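You operate a simulated robot arm through the tools that you are given. There is no shell and no other tool. Be economical: measure what you need, move in short steps, check, and stop when the job is done.

You run a simulated robot arm. Do the job below in one go: nothing can be reset, and whatever is moved stays where it is left.

Task
Put two scoops of lavender in the white scent tin and close it.
Fine: lay the lid on the table; one press of the plunger is a scoop; spill none; slide out, tin back where it stood.

The check looks at the end state, three seconds after you hand in, the way a careful person would. Anything else that was tipped, shoved, dropped, spilled or broken makes it a failure. A push-on lid holds only when it is set on centred and level and pressed home; a screw cap is set on level and turned clockwise until tight.

Robot
A 6-joint arm with a two-finger parallel gripper, fixed in place. Base frame: the origin is at the foot of the arm, x ahead of it, y to its left, z up; the work surface is at about z = 800. Readings come in mm, degrees, newtons and seconds.
With the tool pointing down near the work surface it reaches from about 240 to 640 mm from the base axis. Its first joint turns from -66.0 to 66.0 degrees. Payload 2.7 kg.
Tool frame: the origin (TCP) lies between the finger pads and is the grasp point; the fingertips stand 23 mm ahead of it; z points along the fingers, y is the line along which they close. Largest opening 94 mm; finger width 38, thickness 10; the body of the gripper, 54 by 96 mm, starts 39 mm behind the TCP.
Orientation is that of the tool frame in the base frame, as a unit quaternion [x, y, z, w]. With the fingers straight down and closing along the base's y, the tool's x points along the base's -x, its y along +y and its z along -z.

Tools
- The arm moves only by the tool servo_tool. Its argument "increments" is a list that holds one entry, the list of rows, each a list of 7 numbers: the shift along the tool's x, y, z in cm, then the turn, a rotation vector about the tool's x, y, z in degrees, then the opening in per cent of the stroke, from 0 (shut) to 100 (fully open). In form: [[[x, y, z, ax, ay, az, claw], ...]]. A call has 1 to 10 rows; each row shifts and turns the commanded pose from where the row before left it, along the tool's axes as they then stand. A row lasts 0.2 s, in which the tool goes at most 50 mm and 8.6 degrees; a call with a longer step from one row to the next is refused whole, and so is a gripper value outside its range. Where a pose cannot be reached the arm comes as near as it can. A force on the tool above 60 N (or 10 N above the force at the start of the call, whichever is more), or a blocked arm, ends the call early, and 0.2 s more pass. The fingers move at their own pace (about 45 mm/s each) and stop on an object; they squeeze with about 37 N. The grip force told is the motor's: it shows also when the fingers shut on nothing. Time passes only in rows, and 0.2 s behind the last, so rows that do not move let the fingers close. It gives the time, the measured TCP pose, the force on the tool (base axes), the opening and the grip force at its end, in the units of the frame above (readings bear some noise).
- Cameras (640 x 400 px; columns grow to the right, rows downward): "scene" is fixed at [70.8, -428.2, 1405.7]; the picture's right is [0.82, -0.58, 0.00], its down [-0.31, -0.43, -0.85] and it looks along [0.49, 0.69, -0.53] (base axes); focal length 364 px, centre (320, 200). "wrist" rides on the gripper at [86, 16, -75] in the tool frame; the picture's right is [-0.18, 0.98, 0.00], its down [-0.58, -0.11, -0.81] and it looks along [-0.79, -0.15, 0.59] (tool axes); focal length 243 px, centre (320, 200). There is no depth. A picture from a camera that has moved, and an enlarged one, comes with that camera's place and axes in the base frame and with its lens.
- grab_frame(camera): a new picture of that camera. No time passes.
- enlarge(camera, box): a new picture of the part [left, top, right, bottom] of that camera's present view, enlarged. No time passes.
- finish_job(): hands the job in; it is judged then, once.

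Work in short steps. Places have to be worked out from the pictures, the camera data and where the tool is seen: move nearer, look again, correct. Check each grasp and each placing, and mend what went wrong. You have 120 turns and 68 pictures in all, those below and enlarged ones among them. Open the gripper and draw the arm clear of the work before you hand the job in, unless the task says otherwise; then end with one line.

The tools are called after "Emit:" as name(argument=value, ...) on one line, values as JSON. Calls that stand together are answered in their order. servo_tool: Moves the arm, as the interface text tells. Its arguments: {"type":"object","properties":{"increments":{"type":"array","items":{"type":"array","items":{"type":"array","items":{"type":"number"}}}}},"required":["increments"]} The other tools are called the same way: grab_frame (camera) takes a picture; enlarge (camera, box) takes an enlarged picture of a part of a camera's view; finish_job () hands the job in.

At the start:

```text
clock: 0.0
position: [396.5, 39.9, 1179.8]
orientation: [-0.001, 1.0, 0.0, 0.001]
contact_force: [0.2, -0.7, -0.8]
opening: 93.9
gripper_force: 0.1
```

scene: 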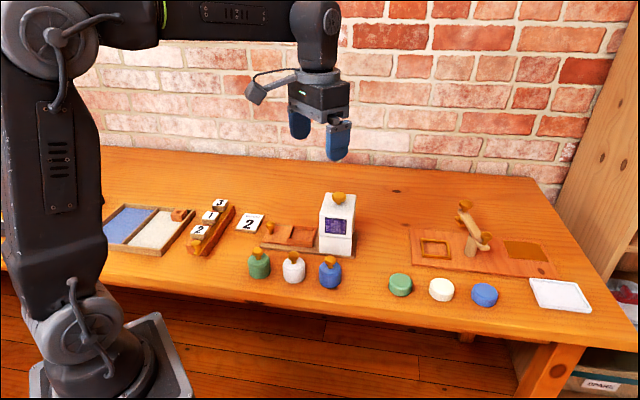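
wrist: 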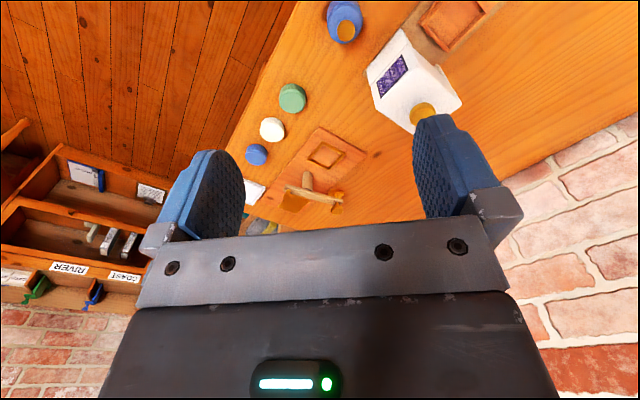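

The scene holds tins, a dispenser and a press of some sort; I look closer at them first.

Emit:
enlarge(camera="scene", box=[230, 170, 390, 300])

Emit:
enlarge(camera="scene", box=[380, 180, 610, 320])

Emit:
enlarge(camera="scene", box=[90, 180, 280, 270])

```text
3.08 times, centred on (310, 235) of scene
camera zoom: at [70.8, -428.2, 1405.7], right [0.82, -0.58, 0.0], down [-0.31, -0.43, -0.85], along [0.49, 0.69, -0.53], focal length 1119 px, centre (351, 92)
```

zoom: 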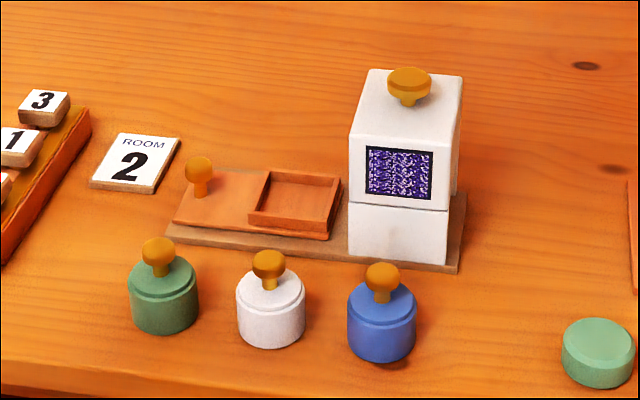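

```text
2.78 times, centred on (495, 250) of scene
camera zoom: at [70.8, -428.2, 1405.7], right [0.82, -0.58, 0.0], down [-0.31, -0.43, -0.85], along [0.49, 0.69, -0.53], focal length 1012 px, centre (-167, 61)
```

zoom: 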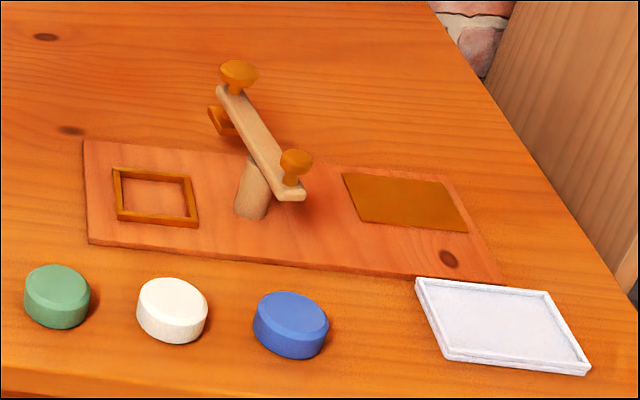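

```text
3.37 times, centred on (185, 225) of scene
camera zoom: at [70.8, -428.2, 1405.7], right [0.82, -0.58, 0.0], down [-0.31, -0.43, -0.85], along [0.49, 0.69, -0.53], focal length 1224 px, centre (775, 116)
```

zoom: 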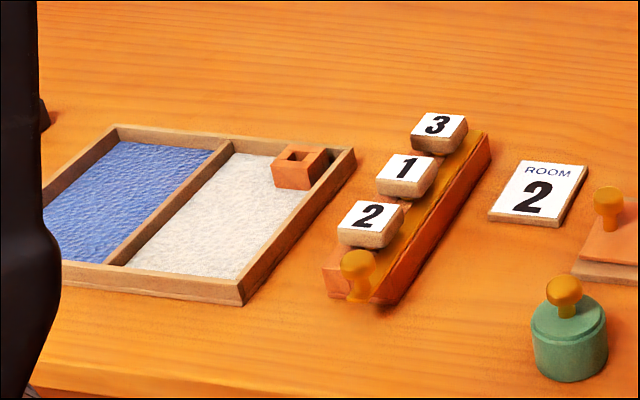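

White scent tin is the knobbed one, roughly at (385,122); hopper knob near (529,141), slide knob near (417,286). I move above the tins and turn to align with their row, then look with the wrist camera.

Emit:
servo_tool(increments=[[[1.3, 2.2, 3.6, 0, 0, 0, 100], [1.3, 2.2, 3.6, 0, 0, 0, 100], [1.3, 2.2, 3.6, 0, 0, 0, 100], [1.3, 2.2, 3.6, 0, 0, 0, 100], [1.3, 2.2, 3.6, 0, 0, 0, 100], [0, 0, 0, 0, 0, 7, 100], [0, 0, 0, 0, 0, 7, 100], [0, 0, 0, 0, 0, 7, 100], [0, 0, 0, 0, 0, 7, 100], [0, 0, 0, 0, 0, 7, 100]]])

Emit:
grab_frame(camera="wrist")

```text
clock: 2.2
position: [332.4, 150.9, 999.8]
orientation: [0.302, 0.953, 0.0, 0.0]
contact_force: [0.6, 0.2, 0.2]
opening: 94.2
gripper_force: 0.0
```

```text
62 pictures are left
camera wrist: at [268.4, 213.9, 1074.8], right [0.72, 0.7, 0.0], down [0.41, -0.42, 0.81], along [0.56, -0.58, -0.59], focal length 243 px, centre (320, 200)
```

wrist: 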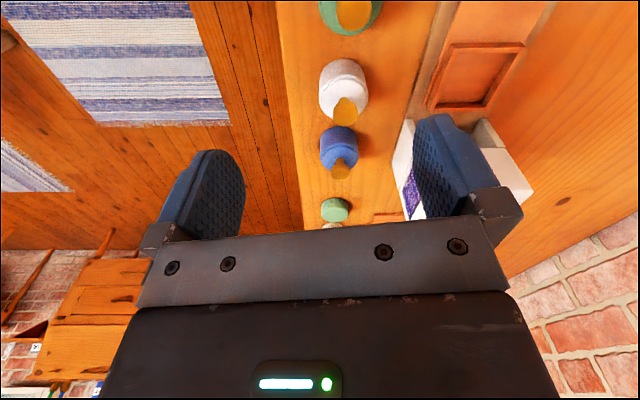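

The row of tins lies near the picture's column 340; I enlarge to measure tin, knob and slide.

Emit:
enlarge(camera="wrist", box=[280, 0, 420, 90])

Emit:
enlarge(camera="wrist", box=[280, 40, 440, 200])

```text
4.44 times, centred on (350, 45) of wrist
camera zoom: at [268.4, 213.9, 1074.8], right [0.72, 0.7, 0.0], down [0.41, -0.42, 0.81], along [0.56, -0.58, -0.59], focal length 1078 px, centre (187, 889)
```

zoom: 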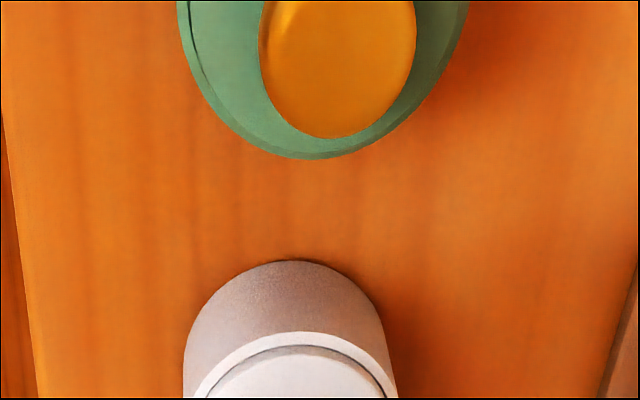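

```text
2.50 times, centred on (360, 120) of wrist
camera zoom: at [268.4, 213.9, 1074.8], right [0.72, 0.7, 0.0], down [0.41, -0.42, 0.81], along [0.56, -0.58, -0.59], focal length 606 px, centre (220, 400)
```

zoom: 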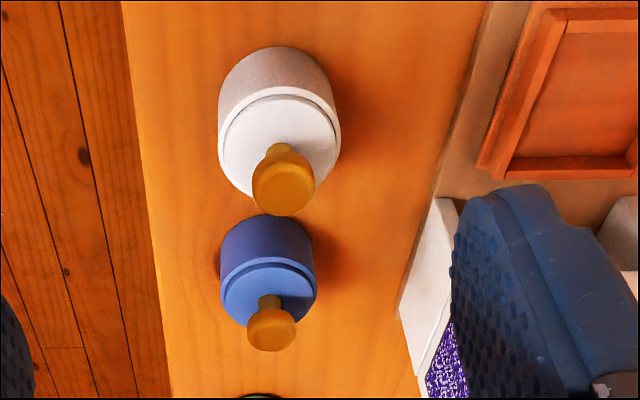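

Lid top about z 835, knob top about 858, tin centred near (390,127). I go above it at z 900 and check.

Emit:
servo_tool(increments=[[[-2.03, 0.46, 3.3, 0, 0, 0, 100], [-2.03, 0.46, 3.3, 0, 0, 0, 100], [-2.03, 0.46, 3.3, 0, 0, 0, 100], [0, 0, 0, 0, 0, 0, 100]]])

Emit:
grab_frame(camera="wrist")

Emit:
enlarge(camera="scene", box=[230, 170, 390, 300])

```text
clock: 3.2
position: [390.6, 126.4, 900.7]
orientation: [0.301, 0.954, 0.0, 0.001]
contact_force: [0.9, 1.0, 0.0]
opening: 94.1
gripper_force: 0.0
```

```text
59 pictures are left
camera wrist: at [325.8, 189.4, 975.3], right [0.71, 0.7, 0.0], down [0.41, -0.42, 0.81], along [0.57, -0.58, -0.59], focal length 243 px, centre (320, 200)
```

wrist: 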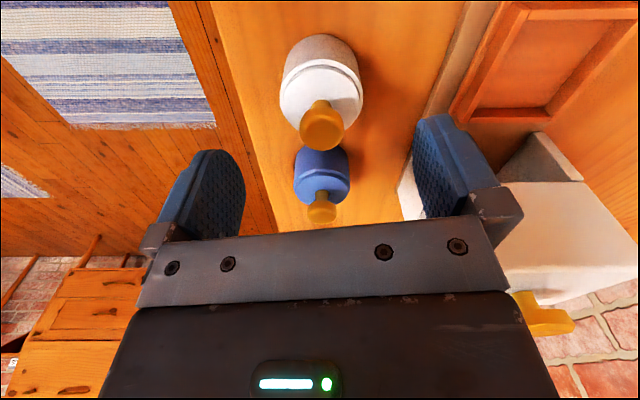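

```text
3.08 times, centred on (310, 235) of scene
camera zoom: at [70.8, -428.2, 1405.7], right [0.82, -0.58, 0.0], down [-0.31, -0.43, -0.85], along [0.49, 0.69, -0.53], focal length 1119 px, centre (351, 92)
```

zoom: 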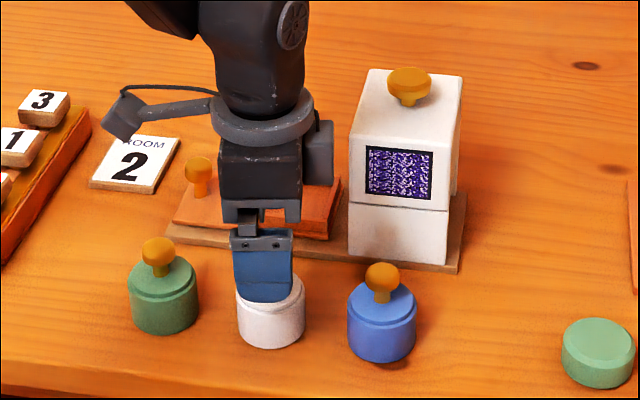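

Knob sits about 5 mm further along the tool's -x. I correct that and go down to z ≈ 864, then look from the side before closing.

Emit:
servo_tool(increments=[[[-0.5, 0, 1.2, 0, 0, 0, 100], [0, 0, 1.2, 0, 0, 0, 100], [0, 0, 1.2, 0, 0, 0, 100], [0, 0, 0, 0, 0, 0, 100]]])

Emit:
enlarge(camera="scene", box=[230, 170, 390, 300])

Emit:
enlarge(camera="wrist", box=[180, 20, 480, 200])

```text
clock: 4.2
position: [393.3, 123.9, 864.7]
orientation: [0.3, 0.954, 0.001, 0.001]
contact_force: [0.1, 0.2, 0.1]
opening: 94.0
gripper_force: 0.1
```

```text
3.08 times, centred on (310, 235) of scene
camera zoom: at [70.8, -428.2, 1405.7], right [0.82, -0.58, 0.0], down [-0.31, -0.43, -0.85], along [0.49, 0.69, -0.53], focal length 1119 px, centre (351, 92)
```

zoom: 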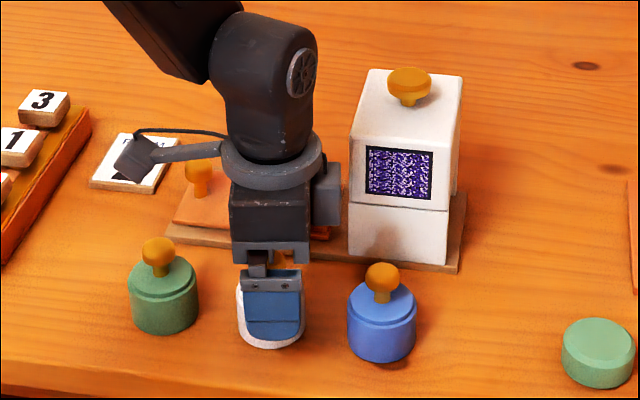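

```text
2.13 times, centred on (330, 110) of wrist
camera zoom: at [330.1, 187.2, 939.1], right [0.71, 0.7, 0.0], down [0.41, -0.42, 0.81], along [0.57, -0.58, -0.59], focal length 518 px, centre (299, 392)
```

zoom: 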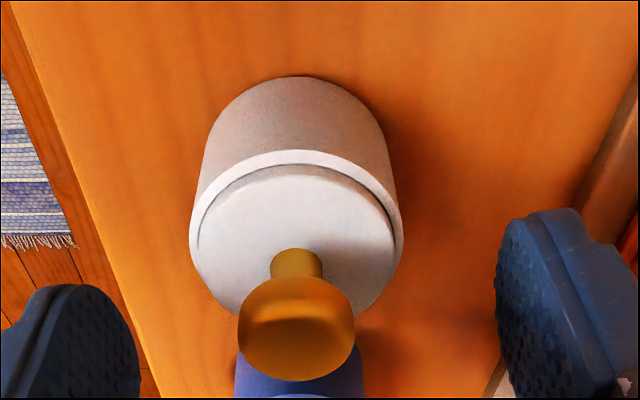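

The knob is between the fingers, centred to about 1 mm, tips above the lid. I close on it.

Emit:
servo_tool(increments=[[[0, 0, 0, 0, 0, 0, 50], [0, 0, 0, 0, 0, 0, 30], [0, 0, 0, 0, 0, 0, 10], [0, 0, 0, 0, 0, 0, 10], [0, 0, 0, 0, 0, 0, 10], [0, 0, 0, 0, 0, 0, 10]]])

```text
clock: 5.6
position: [393.9, 123.6, 864.3]
orientation: [0.3, 0.954, 0.001, 0.001]
contact_force: [2.0, 3.5, 14.1]
opening: 22.6
gripper_force: 36.9
```

Gripped at 22.6 mm. I raise it slowly and watch whether the tin comes along.

Emit:
servo_tool(increments=[[[0, 0, -0.3, 0, 0, 0, 10], [0, 0, -0.3, 0, 0, 0, 10], [0, 0, -0.4, 0, 0, 0, 10], [0, 0, -0.5, 0, 0, 0, 10]]])

Emit:
enlarge(camera="scene", box=[230, 170, 390, 300])

```text
clock: 6.6
position: [393.9, 122.4, 878.7]
orientation: [0.3, 0.954, 0.0, -0.001]
contact_force: [0.5, 0.2, -0.3]
opening: 23.0
gripper_force: 37.0
```

```text
3.08 times, centred on (310, 235) of scene
camera zoom: at [70.8, -428.2, 1405.7], right [0.82, -0.58, 0.0], down [-0.31, -0.43, -0.85], along [0.49, 0.69, -0.53], focal length 1119 px, centre (351, 92)
```

zoom: 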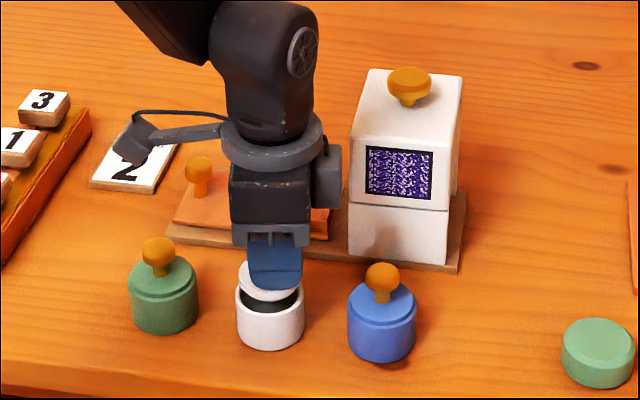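

The lid is off and the tin stayed put. I raise it and carry it to free table near (282,250), then look at the lid's underside height.

Emit:
servo_tool(increments=[[[0, 0, -2.5, 0, 0, 0, 10], [0, 0, -2.5, 0, 0, 0, 10], [4.1, 1.0, 0, 0, 0, 0, 10], [4.1, 1.0, 0, 0, 0, 0, 10], [4.1, 1.0, 0, 0, 0, 0, 10], [4.1, 1.0, 0, 0, 0, 0, 10], [0, 0, 2.5, 0, 0, 0, 10], [0, 0, 2.5, 0, 0, 0, 10], [0, 0, 0, 0, 0, 0, 10]]])

Emit:
enlarge(camera="scene", box=[180, 150, 340, 300])

Emit:
grab_frame(camera="wrist")

```text
clock: 8.6
position: [283.6, 248.5, 877.5]
orientation: [0.3, 0.954, 0.001, 0.001]
contact_force: [-0.8, 0.1, -0.6]
opening: 23.0
gripper_force: 36.7
```

```text
2.67 times, centred on (260, 225) of scene
camera zoom: at [70.8, -428.2, 1405.7], right [0.82, -0.58, 0.0], down [-0.31, -0.43, -0.85], along [0.49, 0.69, -0.53], focal length 969 px, centre (480, 133)
```

zoom: 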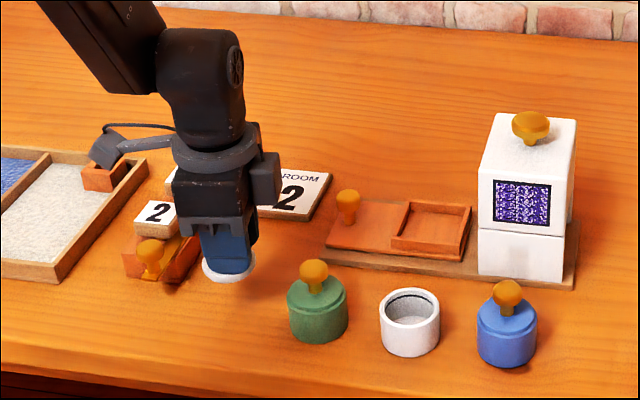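

```text
53 pictures are left
camera wrist: at [219.2, 313.2, 954.5], right [0.71, 0.7, 0.0], down [0.41, -0.42, 0.81], along [0.56, -0.58, -0.59], focal length 243 px, centre (320, 200)
```

wrist: 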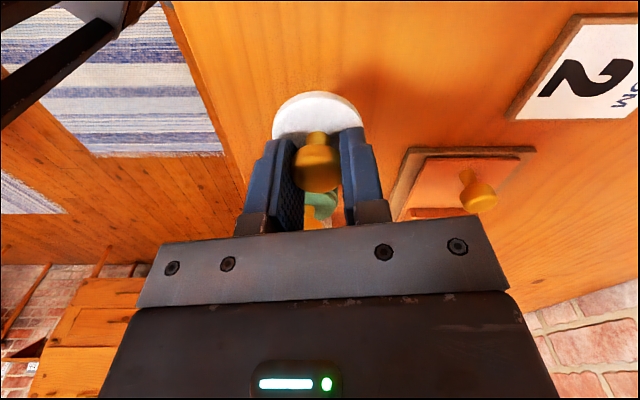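

The tin is open and empty; the lid hangs level. I lower toward the table carefully.

Emit:
servo_tool(increments=[[[0, 0, 1.5, 0, 0, 0, 10], [0, 0, 1.4, 0, 0, 0, 10], [0, 0, 0.3, 0, 0, 0, 10], [0, 0, 0.2, 0, 0, 0, 10]]])

Emit:
enlarge(camera="scene", box=[190, 200, 290, 270])

```text
clock: 9.6
position: [282.5, 250.0, 846.1]
orientation: [0.3, 0.954, -0.001, 0.0]
contact_force: [-0.2, -0.6, 0.9]
opening: 22.5
gripper_force: 37.0
```

```text
5.71 times, centred on (240, 235) of scene
camera zoom: at [70.8, -428.2, 1405.7], right [0.82, -0.58, 0.0], down [-0.31, -0.43, -0.85], along [0.49, 0.69, -0.53], focal length 2077 px, centre (777, 0)
```

zoom: 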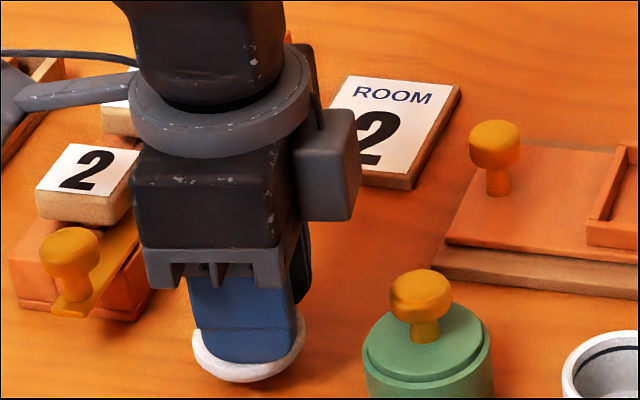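

Not touching yet. I continue down in 2 mm steps watching the force.

Emit:
servo_tool(increments=[[[0, 0, 0.2, 0, 0, 0, 10], [0, 0, 0.2, 0, 0, 0, 10]]])

Emit:
servo_tool(increments=[[[0, 0, 0.2, 0, 0, 0, 10]]])

```text
clock: 10.2
position: [283.7, 248.8, 842.3]
orientation: [0.3, 0.954, 0.0, 0.0]
contact_force: [-1.0, 0.8, -0.8]
opening: 22.3
gripper_force: 37.0
```

```text
clock: 10.6
position: [283.2, 250.1, 839.7]
orientation: [0.3, 0.954, 0.001, 0.0]
contact_force: [0.4, 0.1, -0.1]
opening: 22.5
gripper_force: 36.8
```

Emit:
servo_tool(increments=[[[0, 0, 0.2, 0, 0, 0, 10]]])

Emit:
servo_tool(increments=[[[0, 0, 0.2, 0, 0, 0, 10]]])

```text
clock: 11.0
position: [284.4, 249.9, 837.7]
orientation: [0.3, 0.954, 0.001, 0.0]
contact_force: [0.1, 0.2, 0.4]
opening: 22.4
gripper_force: 37.7
```

```text
clock: 11.4
position: [282.0, 250.8, 837.2]
orientation: [0.301, 0.954, 0.0, 0.001]
contact_force: [0.9, 0.1, 0.0]
opening: 22.4
gripper_force: 36.7
```

Still no clear contact; two more small steps.

Emit:
servo_tool(increments=[[[0, 0, 0.15, 0, 0, 0, 10]]])

Emit:
servo_tool(increments=[[[0, 0, 0.15, 0, 0, 0, 10]]])

Emit:
enlarge(camera="scene", box=[200, 220, 270, 275])

```text
clock: 11.8
position: [283.1, 250.5, 834.6]
orientation: [0.3, 0.954, 0.0, 0.0]
contact_force: [0.4, 0.7, -0.8]
opening: 22.5
gripper_force: 36.7
```

```text
clock: 12.2
position: [282.8, 249.7, 834.0]
orientation: [0.3, 0.954, 0.001, 0.0]
contact_force: [-1.0, -0.6, 5.8]
opening: 22.1
gripper_force: 36.5
```

```text
7.27 times, centred on (235, 248) of scene
camera zoom: at [70.7, -428.3, 1405.7], right [0.82, -0.58, 0.0], down [-0.31, -0.43, -0.85], along [0.49, 0.69, -0.53], focal length 2644 px, centre (938, -146)
```

zoom: 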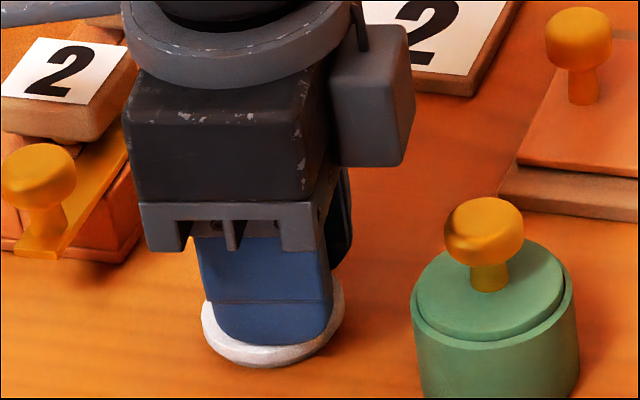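

Contact at z 834 (5.8 N): the lid is on the table. I open partway and rise.

Emit:
servo_tool(increments=[[[0, 0, 0, 0, 0, 0, 35], [0, 0, 0, 0, 0, 0, 50], [0, 0, 0, 0, 0, 0, 55], [0, 0, -1, 0, 0, 0, 55], [0, 0, -4, 0, 0, 0, 60], [0, 0, -4, 0, 0, 0, 60]]])

Emit:
grab_frame(camera="wrist")

Emit:
enlarge(camera="scene", box=[200, 190, 360, 300])

```text
clock: 13.6
position: [283.4, 248.9, 922.4]
orientation: [0.3, 0.954, 0.0, 0.001]
contact_force: [0.9, -0.4, -0.2]
opening: 56.4
gripper_force: 0.0
```

```text
50 pictures are left
camera wrist: at [219.2, 313.2, 997.1], right [0.71, 0.7, 0.0], down [0.41, -0.42, 0.81], along [0.56, -0.58, -0.59], focal length 243 px, centre (320, 200)
```

wrist: 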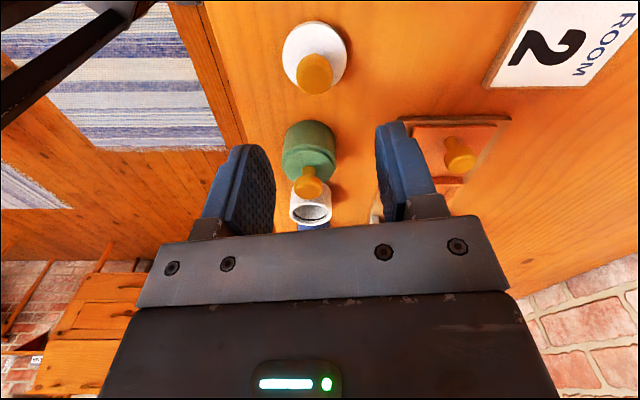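

```text
3.64 times, centred on (280, 245) of scene
camera zoom: at [70.8, -428.2, 1405.7], right [0.82, -0.58, 0.0], down [-0.31, -0.43, -0.85], along [0.49, 0.69, -0.53], focal length 1322 px, centre (466, 36)
```

zoom: 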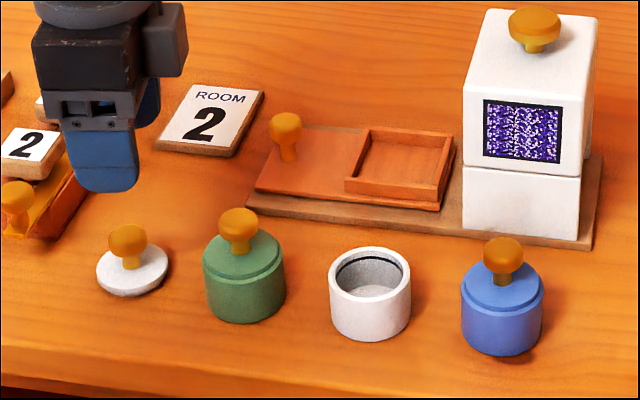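

The lid lies flat at about (283,250). Now I'll go back above the tin and turn the tool by -80° so the gripper's side box stays away from the hopper.

Emit:
servo_tool(increments=[[[-4.06, -0.99, 0, 0, 0, 0, 75], [-4.06, -0.99, 0, 0, 0, 0, 75], [-4.06, -0.99, 0, 0, 0, 0, 75], [-4.06, -0.99, 0, 0, 0, 0, 75]]])

Emit:
servo_tool(increments=[[[0, 0, 0, 0, 0, -8, 75], [0, 0, 0, 0, 0, -8, 75], [0, 0, 0, 0, 0, -8, 75], [0, 0, 0, 0, 0, -8, 75], [0, 0, 0, 0, 0, -8, 75], [0, 0, 0, 0, 0, -8, 75], [0, 0, 0, 0, 0, -8, 75], [0, 0, 0, 0, 0, -8, 75], [0, 0, 0, 0, 0, -8, 75], [0, 0, 0, 0, 0, -8, 75]]])

Emit:
grab_frame(camera="wrist")

```text
clock: 14.6
position: [391.8, 126.0, 921.8]
orientation: [0.3, 0.954, 0.001, 0.0]
contact_force: [-0.4, -0.3, -0.4]
opening: 70.7
gripper_force: 0.2
```

```text
clock: 16.8
position: [392.1, 123.1, 922.9]
orientation: [-0.385, 0.923, 0.0, 0.001]
contact_force: [-0.2, 1.0, -0.8]
opening: 70.6
gripper_force: 0.1
```

```text
48 pictures are left
camera wrist: at [318.5, 74.7, 998.3], right [-0.57, 0.82, 0.0], down [0.49, 0.34, 0.81], along [0.66, 0.46, -0.59], focal length 243 px, centre (320, 200)
```

wrist: 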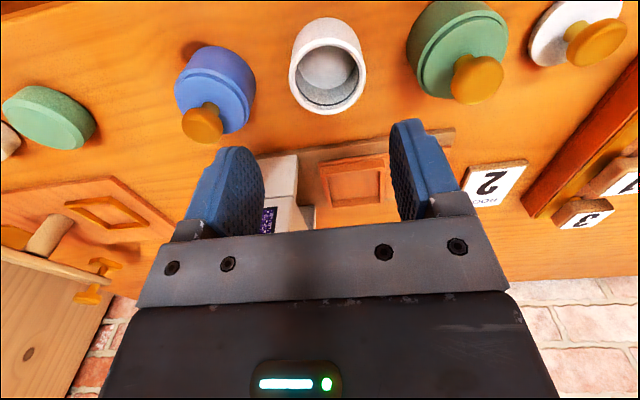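

Good view: tin, slide pocket and hopper all visible. I enlarge to measure.

Emit:
enlarge(camera="wrist", box=[250, 0, 410, 120])

Emit:
enlarge(camera="wrist", box=[240, 120, 480, 240])

```text
3.33 times, centred on (330, 60) of wrist
camera zoom: at [318.5, 74.7, 998.3], right [-0.57, 0.82, 0.0], down [0.49, 0.34, 0.81], along [0.66, 0.46, -0.59], focal length 809 px, centre (287, 667)
```

zoom: 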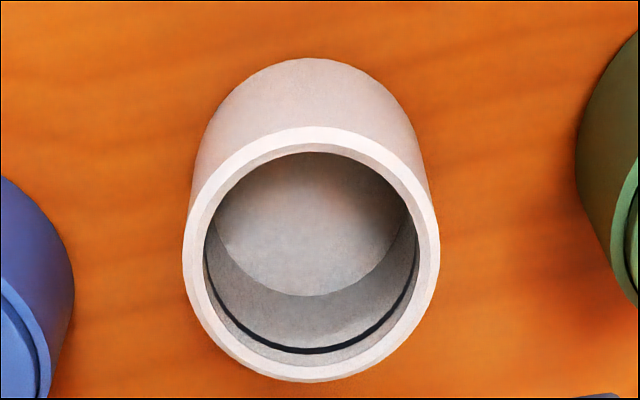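

```text
2.67 times, centred on (360, 180) of wrist
camera zoom: at [318.5, 74.7, 998.3], right [-0.57, 0.82, 0.0], down [0.49, 0.34, 0.81], along [0.66, 0.46, -0.59], focal length 647 px, centre (213, 253)
```

zoom: 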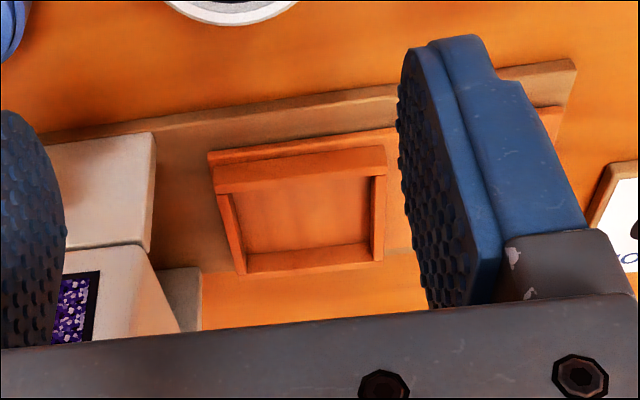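

The tin appears offset about +5 mm in tool x and y. I correct, drop to z ≈ 880 and look again for an accurate centring.

Emit:
servo_tool(increments=[[[0.4, 0.5, 2.0, 0, 0, 0, 75], [0, 0, 2.3, 0, 0, 0, 75], [0, 0, 0, 0, 0, 0, 75]]])

Emit:
enlarge(camera="wrist", box=[160, 0, 480, 200])

```text
clock: 17.6
position: [386.7, 124.2, 878.4]
orientation: [-0.383, 0.924, 0.0, 0.001]
contact_force: [-0.1, 1.2, 1.0]
opening: 70.7
gripper_force: 0.0
```

```text
2.00 times, centred on (320, 100) of wrist
camera zoom: at [312.9, 75.3, 954.2], right [-0.57, 0.82, 0.0], down [0.49, 0.33, 0.81], along [0.67, 0.46, -0.59], focal length 485 px, centre (320, 400)
```

zoom: 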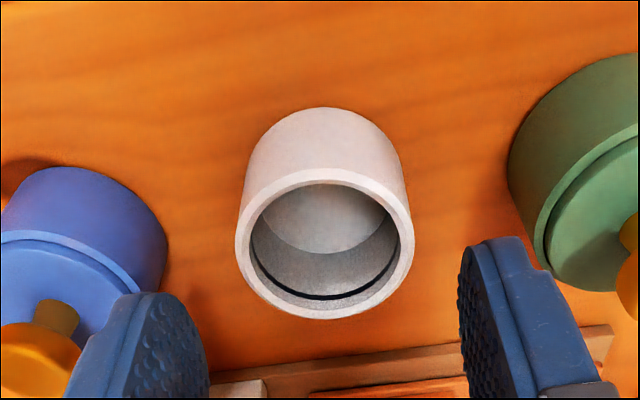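

Tin is centred under the TCP to about 1–2 mm; rim at z ≈ 833, diameter 52. I descend to z ≈ 839 so the tips stay above the pocket's walls later, and close.

Emit:
servo_tool(increments=[[[0, 0, 1.4, 0, 0, 0, 75], [0, 0, 1.4, 0, 0, 0, 75], [0, 0, 1.2, 0, 0, 0, 75], [0, 0, 0, 0, 0, 0, 62], [0, 0, 0, 0, 0, 0, 54], [0, 0, 0, 0, 0, 0, 45], [0, 0, 0, 0, 0, 0, 45]]])

Emit:
grab_frame(camera="wrist")

Emit:
enlarge(camera="scene", box=[200, 190, 360, 300])

```text
clock: 19.2
position: [385.9, 126.1, 839.0]
orientation: [-0.383, 0.924, 0.0, 0.0]
contact_force: [0.0, 0.5, 0.1]
opening: 51.0
gripper_force: 37.2
```

```text
44 pictures are left
camera wrist: at [311.4, 76.0, 914.0], right [-0.57, 0.82, 0.0], down [0.49, 0.33, 0.81], along [0.67, 0.46, -0.59], focal length 243 px, centre (320, 200)
```

wrist: 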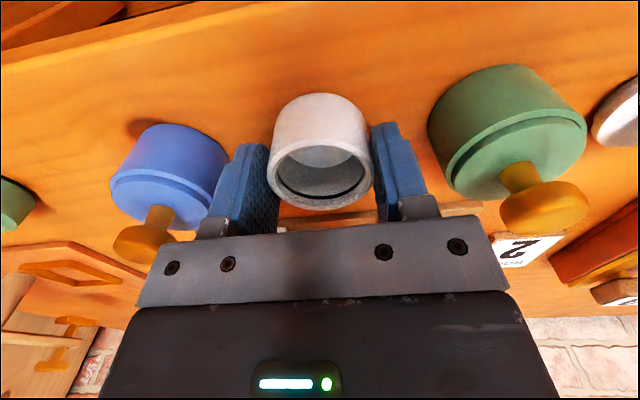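

```text
3.64 times, centred on (280, 245) of scene
camera zoom: at [70.8, -428.2, 1405.7], right [0.82, -0.58, 0.0], down [-0.31, -0.43, -0.85], along [0.49, 0.69, -0.53], focal length 1322 px, centre (466, 36)
```

zoom: 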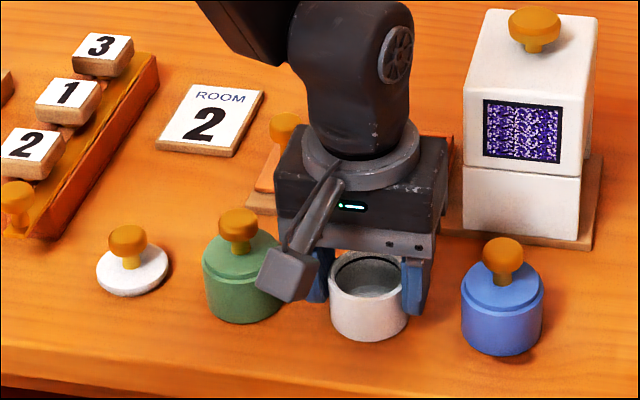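

Gripped (51 mm), moved only ~1 mm. I lift it to z ≈ 940, carry it to above the pocket and look.

Emit:
servo_tool(increments=[[[0, 0, -1, 0, 0, 0, 45], [0, 0, -3, 0, 0, 0, 45], [0, 0, -3, 0, 0, 0, 45], [0, 0, -3, 0, 0, 0, 45], [-4.0, 0, 0, 0, 0, 0, 45], [-4.0, 0, 0, 0, 0, 0, 45], [-4.0, 0.2, 0, 0, 0, 0, 45], [0, 0, 0, 0, 0, 0, 45]]])

Emit:
grab_frame(camera="wrist")

Emit:
enlarge(camera="scene", box=[200, 150, 400, 300])

```text
clock: 21.0
position: [469.5, 210.0, 938.3]
orientation: [-0.383, 0.924, -0.001, 0.0]
contact_force: [0.3, -0.1, -1.2]
opening: 51.1
gripper_force: 37.1
```

```text
42 pictures are left
camera wrist: at [395.0, 161.5, 1013.5], right [-0.57, 0.82, 0.0], down [0.49, 0.33, 0.81], along [0.67, 0.46, -0.59], focal length 243 px, centre (320, 200)
```

wrist: 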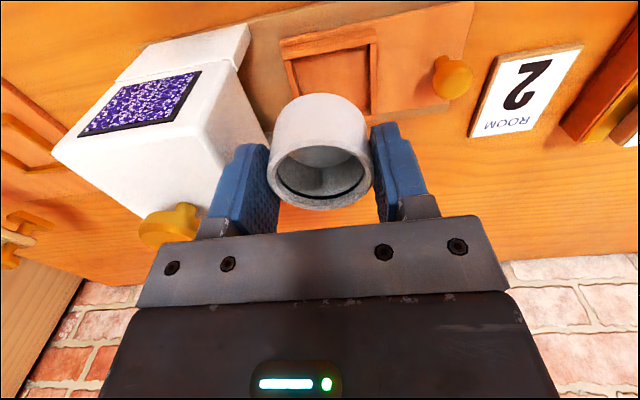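

```text
2.67 times, centred on (300, 225) of scene
camera zoom: at [70.8, -428.2, 1405.7], right [0.82, -0.58, 0.0], down [-0.31, -0.43, -0.85], along [0.49, 0.69, -0.53], focal length 969 px, centre (373, 133)
```

zoom: 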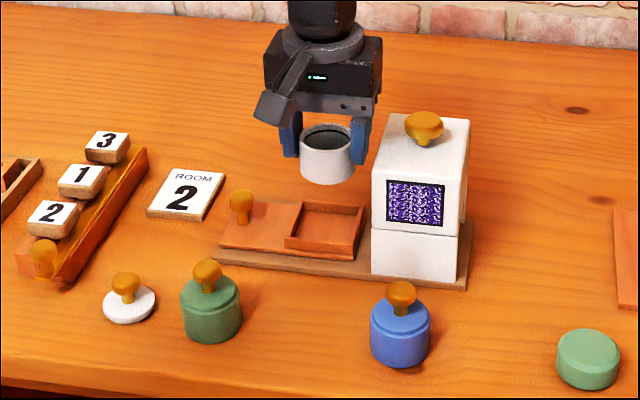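

I enlarge the pocket area to measure its corners.

Emit:
enlarge(camera="wrist", box=[230, 0, 490, 140])

```text
2.46 times, centred on (360, 70) of wrist
camera zoom: at [395.0, 161.5, 1013.5], right [-0.57, 0.82, 0.0], down [0.49, 0.33, 0.81], along [0.67, 0.46, -0.59], focal length 597 px, centre (222, 520)
```

zoom: 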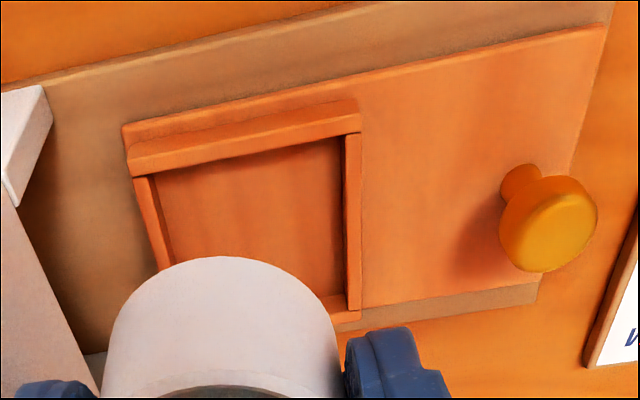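

Pocket inner opening is about 60 mm square, centred near (478.5,233.5); hopper face about 52 mm from that centre, so the 96 mm body just fits. I shift over it, biased slightly away from the hopper, and look.

Emit:
servo_tool(increments=[[[-1.15, 0.58, 0, 0, 0, 0, 45], [-1.15, 0.58, 0, 0, 0, 0, 45], [0, 0, 0, 0, 0, 0, 45]]])

Emit:
grab_frame(camera="wrist")

Emit:
enlarge(camera="scene", box=[260, 130, 370, 270])

```text
clock: 21.8
position: [477.9, 236.1, 940.1]
orientation: [-0.382, 0.924, 0.0, 0.0]
contact_force: [0.6, -0.1, -0.7]
opening: 50.8
gripper_force: 36.8
```

```text
39 pictures are left
camera wrist: at [403.6, 186.9, 1014.1], right [-0.57, 0.82, 0.0], down [0.49, 0.33, 0.81], along [0.67, 0.46, -0.59], focal length 243 px, centre (320, 200)
```

wrist: 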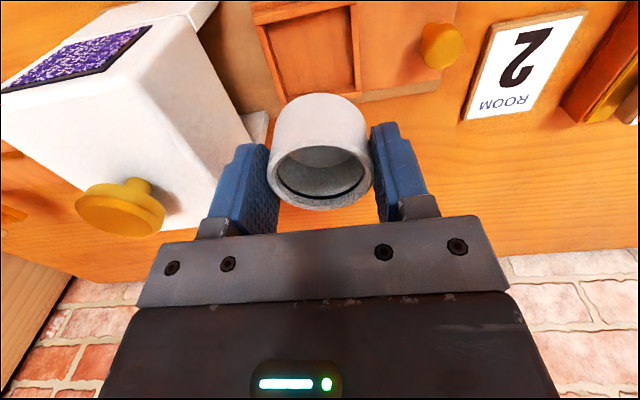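

```text
2.86 times, centred on (315, 200) of scene
camera zoom: at [70.8, -428.2, 1405.7], right [0.82, -0.58, 0.0], down [-0.31, -0.43, -0.85], along [0.49, 0.69, -0.53], focal length 1039 px, centre (334, 200)
```

zoom: 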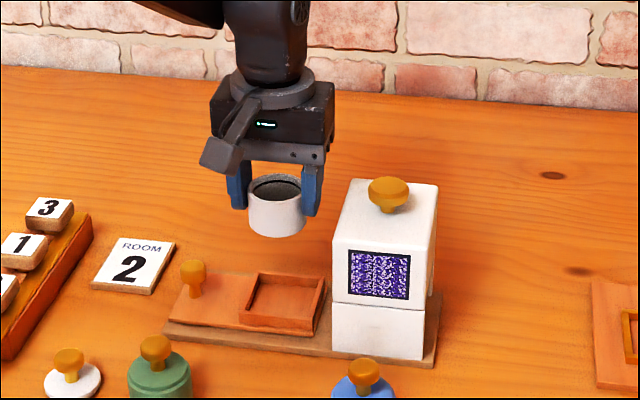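

Nearly aligned; I enlarge to fine-check before lowering.

Emit:
enlarge(camera="wrist", box=[220, 0, 420, 125])

```text
3.20 times, centred on (320, 62) of wrist
camera zoom: at [403.6, 186.9, 1014.1], right [-0.57, 0.82, 0.0], down [0.49, 0.33, 0.81], along [0.67, 0.46, -0.59], focal length 776 px, centre (320, 640)
```

zoom: 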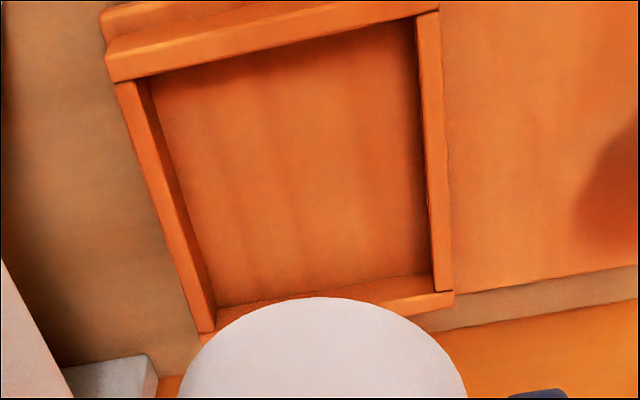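

Pocket centre is ~5 mm toward the hopper; I shift 3.5 mm that way (keeping a small bias), and lower to z ≈ 880.

Emit:
servo_tool(increments=[[[-0.1, -0.35, 0, 0, 0, 0, 45], [0, 0, 2, 0, 0, 0, 45], [0, 0, 2, 0, 0, 0, 45], [0, 0, 2, 0, 0, 0, 45], [0, 0, 0, 0, 0, 0, 45]]])

Emit:
grab_frame(camera="wrist")

Emit:
enlarge(camera="scene", box=[260, 150, 370, 270])

```text
clock: 23.0
position: [482.5, 234.0, 879.4]
orientation: [-0.383, 0.924, 0.0, 0.001]
contact_force: [0.4, -0.3, 0.0]
opening: 51.1
gripper_force: 37.4
```

```text
36 pictures are left
camera wrist: at [407.3, 185.3, 954.3], right [-0.57, 0.82, 0.0], down [0.49, 0.33, 0.81], along [0.67, 0.46, -0.59], focal length 243 px, centre (320, 200)
```

wrist: 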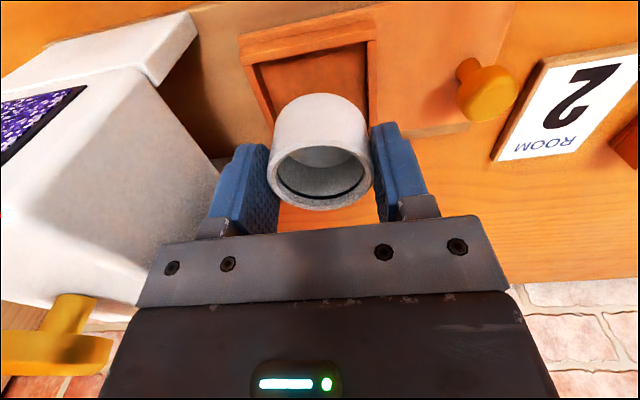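

```text
3.33 times, centred on (315, 210) of scene
camera zoom: at [70.8, -428.2, 1405.7], right [0.82, -0.58, 0.0], down [-0.31, -0.43, -0.85], along [0.49, 0.69, -0.53], focal length 1212 px, centre (337, 167)
```

zoom: 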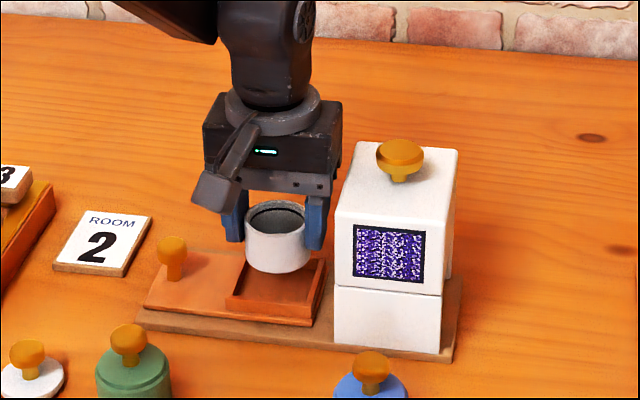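

Centred over the pocket. I bias 1.5 mm away from the hopper and lower further, watching forces.

Emit:
servo_tool(increments=[[[0, 0.15, 0.5, 0, 0, 0, 45], [0, 0, 0.5, 0, 0, 0, 45], [0, 0, 0.5, 0, 0, 0, 45], [0, 0, 0, 0, 0, 0, 45]]])

Emit:
grab_frame(camera="wrist")

```text
clock: 24.0
position: [480.6, 234.1, 865.6]
orientation: [-0.383, 0.924, 0.0, 0.001]
contact_force: [-1.3, -1.2, 4.5]
opening: 51.1
gripper_force: 37.1
```

```text
34 pictures are left
camera wrist: at [405.7, 185.9, 939.9], right [-0.57, 0.82, 0.0], down [0.49, 0.33, 0.81], along [0.67, 0.46, -0.59], focal length 243 px, centre (320, 200)
```

wrist: 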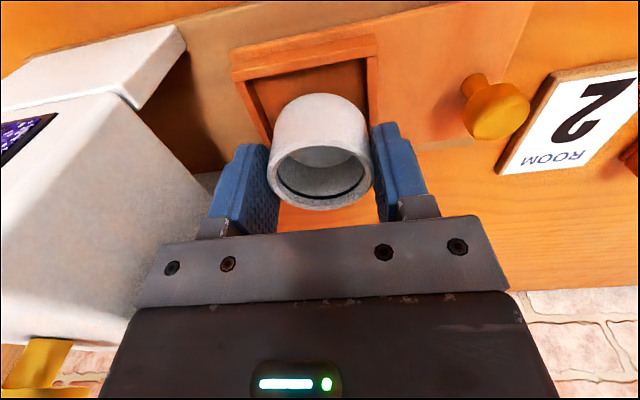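

Slight contact (4.5 N) at z 865.6: the wall tops are higher than I assumed, so the tin sits too far across (about 12 mm gap at the near wall). I rise, shift back 7 mm, and check.

Emit:
servo_tool(increments=[[[0, 0, -0.5, 0, 0, 0, 45], [0.7, 0, 0, 0, 0, 0, 45], [0, 0, 0, 0, 0, 0, 45]]])

Emit:
enlarge(camera="wrist", box=[200, 0, 420, 140])

Emit:
enlarge(camera="scene", box=[270, 180, 350, 250])

```text
clock: 24.8
position: [475.7, 229.3, 869.4]
orientation: [-0.383, 0.924, 0.001, 0.0]
contact_force: [0.3, -0.5, -0.3]
opening: 51.2
gripper_force: 36.8
```

```text
2.86 times, centred on (310, 70) of wrist
camera zoom: at [401.1, 180.9, 944.1], right [-0.57, 0.82, 0.0], down [0.49, 0.33, 0.81], along [0.67, 0.46, -0.59], focal length 693 px, centre (349, 571)
```

zoom: 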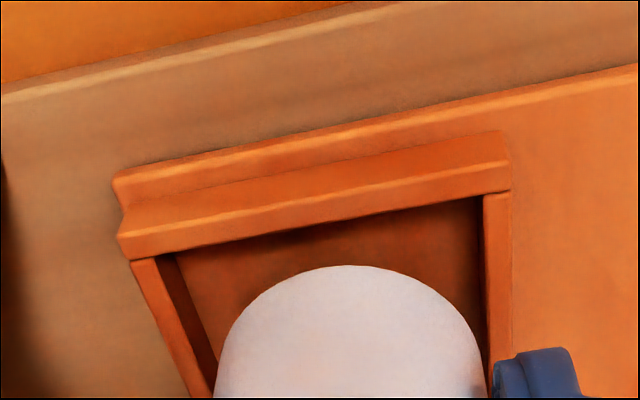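

```text
5.71 times, centred on (310, 215) of scene
camera zoom: at [70.8, -428.2, 1405.7], right [0.82, -0.58, 0.0], down [-0.31, -0.43, -0.85], along [0.49, 0.69, -0.53], focal length 2077 px, centre (377, 114)
```

zoom: 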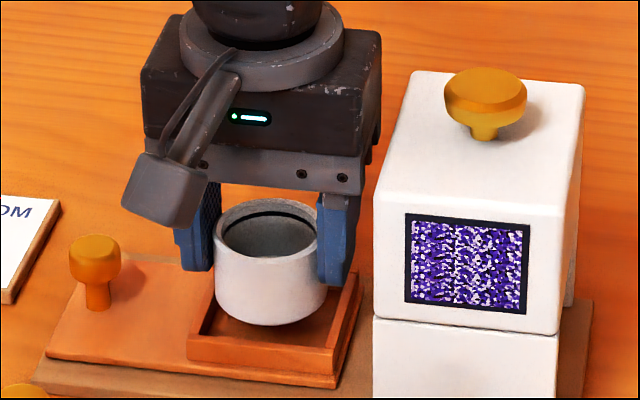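

Now well centred along the rail and nearly across it. I nudge 1.5 mm more back and lower in small steps.

Emit:
servo_tool(increments=[[[0.15, 0, 0.3, 0, 0, 0, 45], [0, 0, 0.3, 0, 0, 0, 45], [0, 0, 0, 0, 0, 0, 45]]])

Emit:
servo_tool(increments=[[[0, 0, 0.3, 0, 0, 0, 45], [0, 0, 0, 0, 0, 0, 45]]])

```text
clock: 25.6
position: [472.4, 229.4, 863.5]
orientation: [-0.383, 0.924, 0.0, 0.0]
contact_force: [0.5, 1.2, -1.8]
opening: 51.3
gripper_force: 37.3
```

```text
clock: 26.2
position: [473.2, 228.5, 860.3]
orientation: [-0.382, 0.924, 0.0, 0.0]
contact_force: [-0.1, -0.1, -0.5]
opening: 51.1
gripper_force: 36.9
```

Past the earlier contact height with no force: the tin is entering the pocket. I continue.

Emit:
servo_tool(increments=[[[0, 0, 0.25, 0, 0, 0, 45], [0, 0, 0, 0, 0, 0, 45]]])

Emit:
servo_tool(increments=[[[0, 0, 0.25, 0, 0, 0, 45], [0, 0, 0, 0, 0, 0, 45]]])

Emit:
enlarge(camera="wrist", box=[200, 20, 440, 240])

```text
clock: 26.8
position: [473.2, 228.9, 856.2]
orientation: [-0.383, 0.924, 0.001, -0.001]
contact_force: [-0.1, 0.3, -1.0]
opening: 51.4
gripper_force: 37.1
```

```text
clock: 27.4
position: [473.3, 229.3, 855.3]
orientation: [-0.383, 0.924, 0.0, 0.0]
contact_force: [0.3, -1.5, -1.5]
opening: 51.4
gripper_force: 36.4
```

```text
1.82 times, centred on (320, 130) of wrist
camera zoom: at [399.2, 180.5, 930.7], right [-0.57, 0.82, 0.0], down [0.49, 0.33, 0.81], along [0.67, 0.46, -0.59], focal length 441 px, centre (320, 327)
```

zoom: 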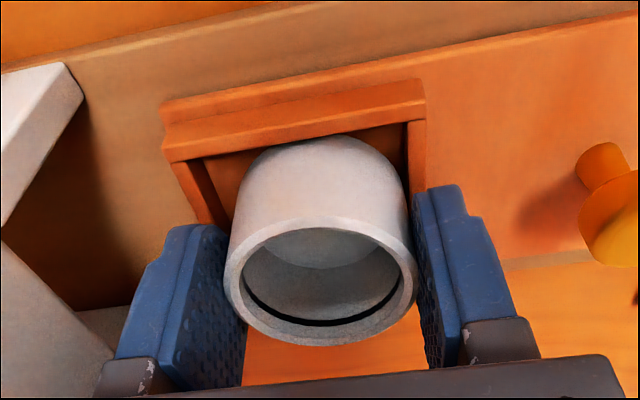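

The tin is inside the walls. I keep lowering with 2 mm steps until it touches the floor.

Emit:
servo_tool(increments=[[[0, 0, 0.2, 0, 0, 0, 45], [0, 0, 0, 0, 0, 0, 45]]])

Emit:
servo_tool(increments=[[[0, 0, 0.15, 0, 0, 0, 45], [0, 0, 0, 0, 0, 0, 45]]])

```text
clock: 28.0
position: [472.7, 229.7, 853.6]
orientation: [-0.383, 0.924, 0.0, 0.0]
contact_force: [-0.1, -0.6, -0.8]
opening: 51.1
gripper_force: 37.1
```

```text
clock: 28.6
position: [473.5, 229.7, 851.7]
orientation: [-0.382, 0.924, 0.0, 0.0]
contact_force: [-1.6, -1.8, 5.5]
opening: 51.1
gripper_force: 37.1
```

Contact at z 851.7 (floor). I open slightly and rise straight up.

Emit:
servo_tool(increments=[[[0, 0, 0, 0, 0, 0, 58], [0, 0, 0, 0, 0, 0, 62], [0, 0, 0, 0, 0, 0, 62], [0, 0, -1, 0, 0, 0, 62], [0, 0, -3, 0, 0, 0, 62], [0, 0, -4, 0, 0, 0, 62], [0, 0, -4, 0, 0, 0, 62], [0, 0, 0, 0, 0, 0, 62]]])

Emit:
grab_frame(camera="wrist")

```text
clock: 30.4
position: [475.5, 228.1, 971.9]
orientation: [-0.382, 0.924, -0.001, 0.0]
contact_force: [-0.1, -0.7, 0.1]
opening: 58.0
gripper_force: 0.1
```

```text
30 pictures are left
camera wrist: at [401.5, 179.2, 1046.9], right [-0.57, 0.82, 0.0], down [0.49, 0.33, 0.81], along [0.67, 0.46, -0.59], focal length 243 px, centre (320, 200)
```

wrist: 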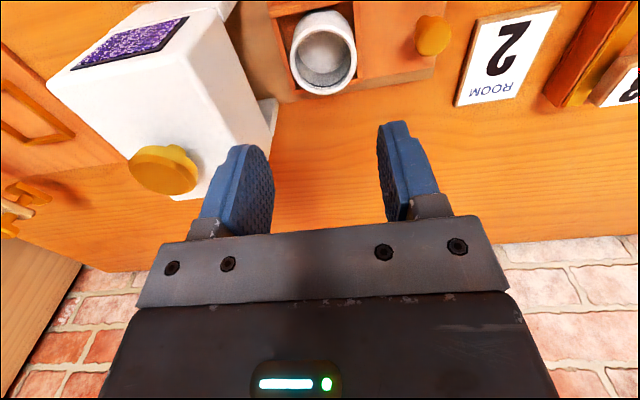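

Tin stands flat in the pocket. The slide's knob is near (417,290); since the gripper body would meet the hopper when the slide is in, I'll grasp the knob with the tool leaning 15° away from the hopper. I move over the knob, tilt, and look.

Emit:
servo_tool(increments=[[[0, 4.2, 1, 0, 0, 0, 50], [-0.2, 4.2, 1, 0, 0, 0, 42], [0, 0, 0, 7.5, 0, 0, 42], [0, 0, 0, 7.5, 0, 0, 42], [0, 1.04, 3.86, 0, 0, 0, 42], [0, 0, 0, 0, 0, 0, 42]]])

Emit:
enlarge(camera="wrist", box=[160, 0, 480, 200])

Emit:
enlarge(camera="scene", box=[230, 150, 370, 260])

```text
clock: 31.8
position: [417.5, 289.6, 911.3]
orientation: [-0.379, 0.916, -0.121, 0.051]
contact_force: [-0.3, -0.1, -0.9]
opening: 39.7
gripper_force: 0.0
```

```text
2.00 times, centred on (320, 100) of wrist
camera zoom: at [329.8, 254.7, 980.1], right [-0.54, 0.8, -0.26], down [0.34, 0.48, 0.81], along [0.77, 0.35, -0.53], focal length 485 px, centre (320, 400)
```

zoom: 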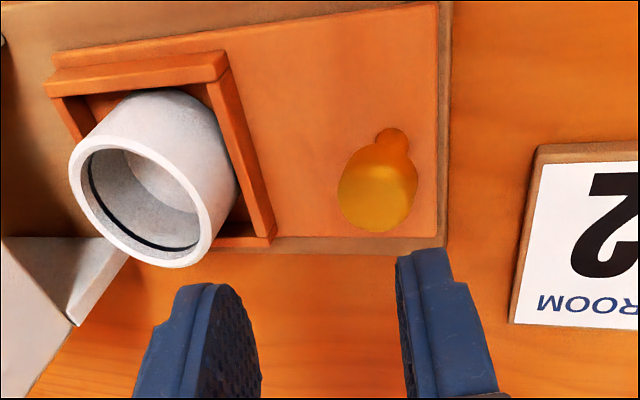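

```text
3.64 times, centred on (300, 205) of scene
camera zoom: at [70.8, -428.2, 1405.7], right [0.82, -0.58, 0.0], down [-0.31, -0.43, -0.85], along [0.49, 0.69, -0.53], focal length 1322 px, centre (393, 182)
```

zoom: 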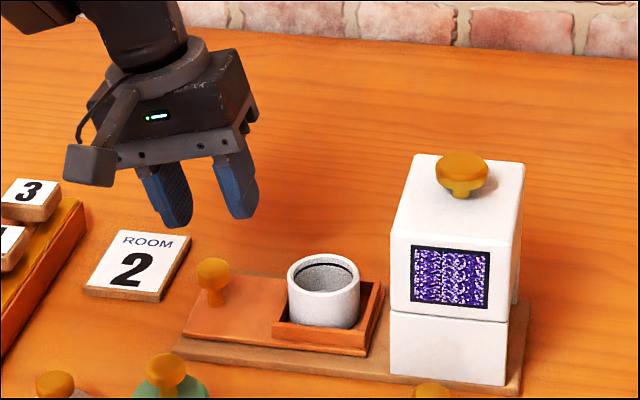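

Knob about (414.5,289.5), plate near z 812. I descend to z ≈ 848 around the knob, still open, and check.

Emit:
servo_tool(increments=[[[0.07, 0.62, 2.0, 0, 0, 0, 46], [0.07, 0.62, 2.0, 0, 0, 0, 46], [0.07, 0.62, 2.0, 0, 0, 0, 46], [0, 0, 0, 0, 0, 0, 46]]])

Emit:
enlarge(camera="wrist", box=[160, 50, 480, 250])

Emit:
enlarge(camera="scene", box=[240, 180, 340, 260])

```text
clock: 32.8
position: [412.2, 290.9, 849.3]
orientation: [-0.379, 0.916, -0.12, 0.05]
contact_force: [-0.5, 1.0, 0.3]
opening: 43.2
gripper_force: 0.1
```

```text
2.00 times, centred on (320, 150) of wrist
camera zoom: at [325.4, 254.8, 917.8], right [-0.54, 0.8, -0.25], down [0.34, 0.48, 0.81], along [0.77, 0.35, -0.53], focal length 485 px, centre (320, 300)
```

zoom: 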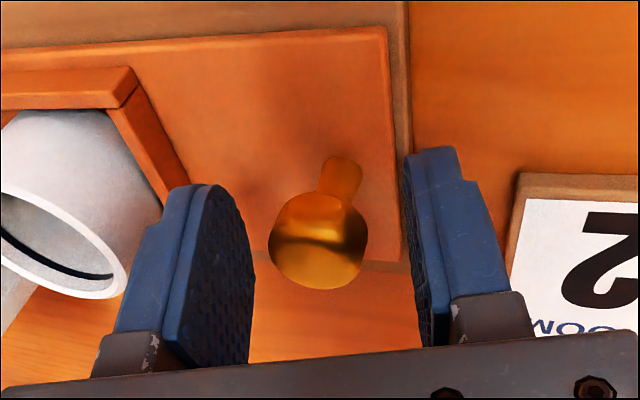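

```text
5.00 times, centred on (290, 220) of scene
camera zoom: at [70.8, -428.2, 1405.7], right [0.82, -0.58, 0.0], down [-0.31, -0.43, -0.85], along [0.49, 0.69, -0.53], focal length 1818 px, centre (470, 100)
```

zoom: 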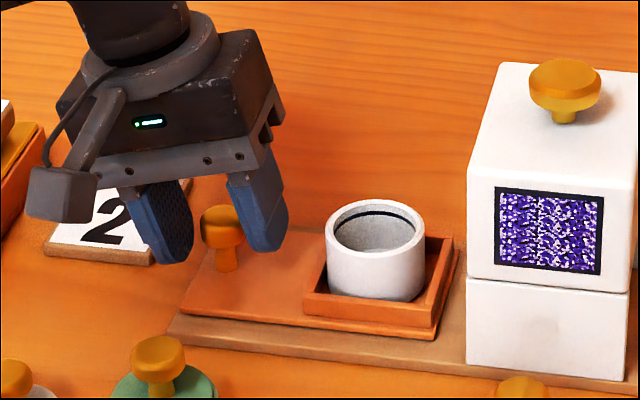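

The knob is between the pads. I close on it.

Emit:
servo_tool(increments=[[[0, 0, 0.1, 0, 0, 0, 30], [0, 0, 0, 0, 0, 0, 15], [0, 0, 0, 0, 0, 0, 12], [0, 0, 0, 0, 0, 0, 12]]])

```text
clock: 33.8
position: [413.7, 290.4, 849.6]
orientation: [-0.379, 0.916, -0.12, 0.05]
contact_force: [2.6, -4.7, 4.9]
opening: 24.6
gripper_force: 44.8
```

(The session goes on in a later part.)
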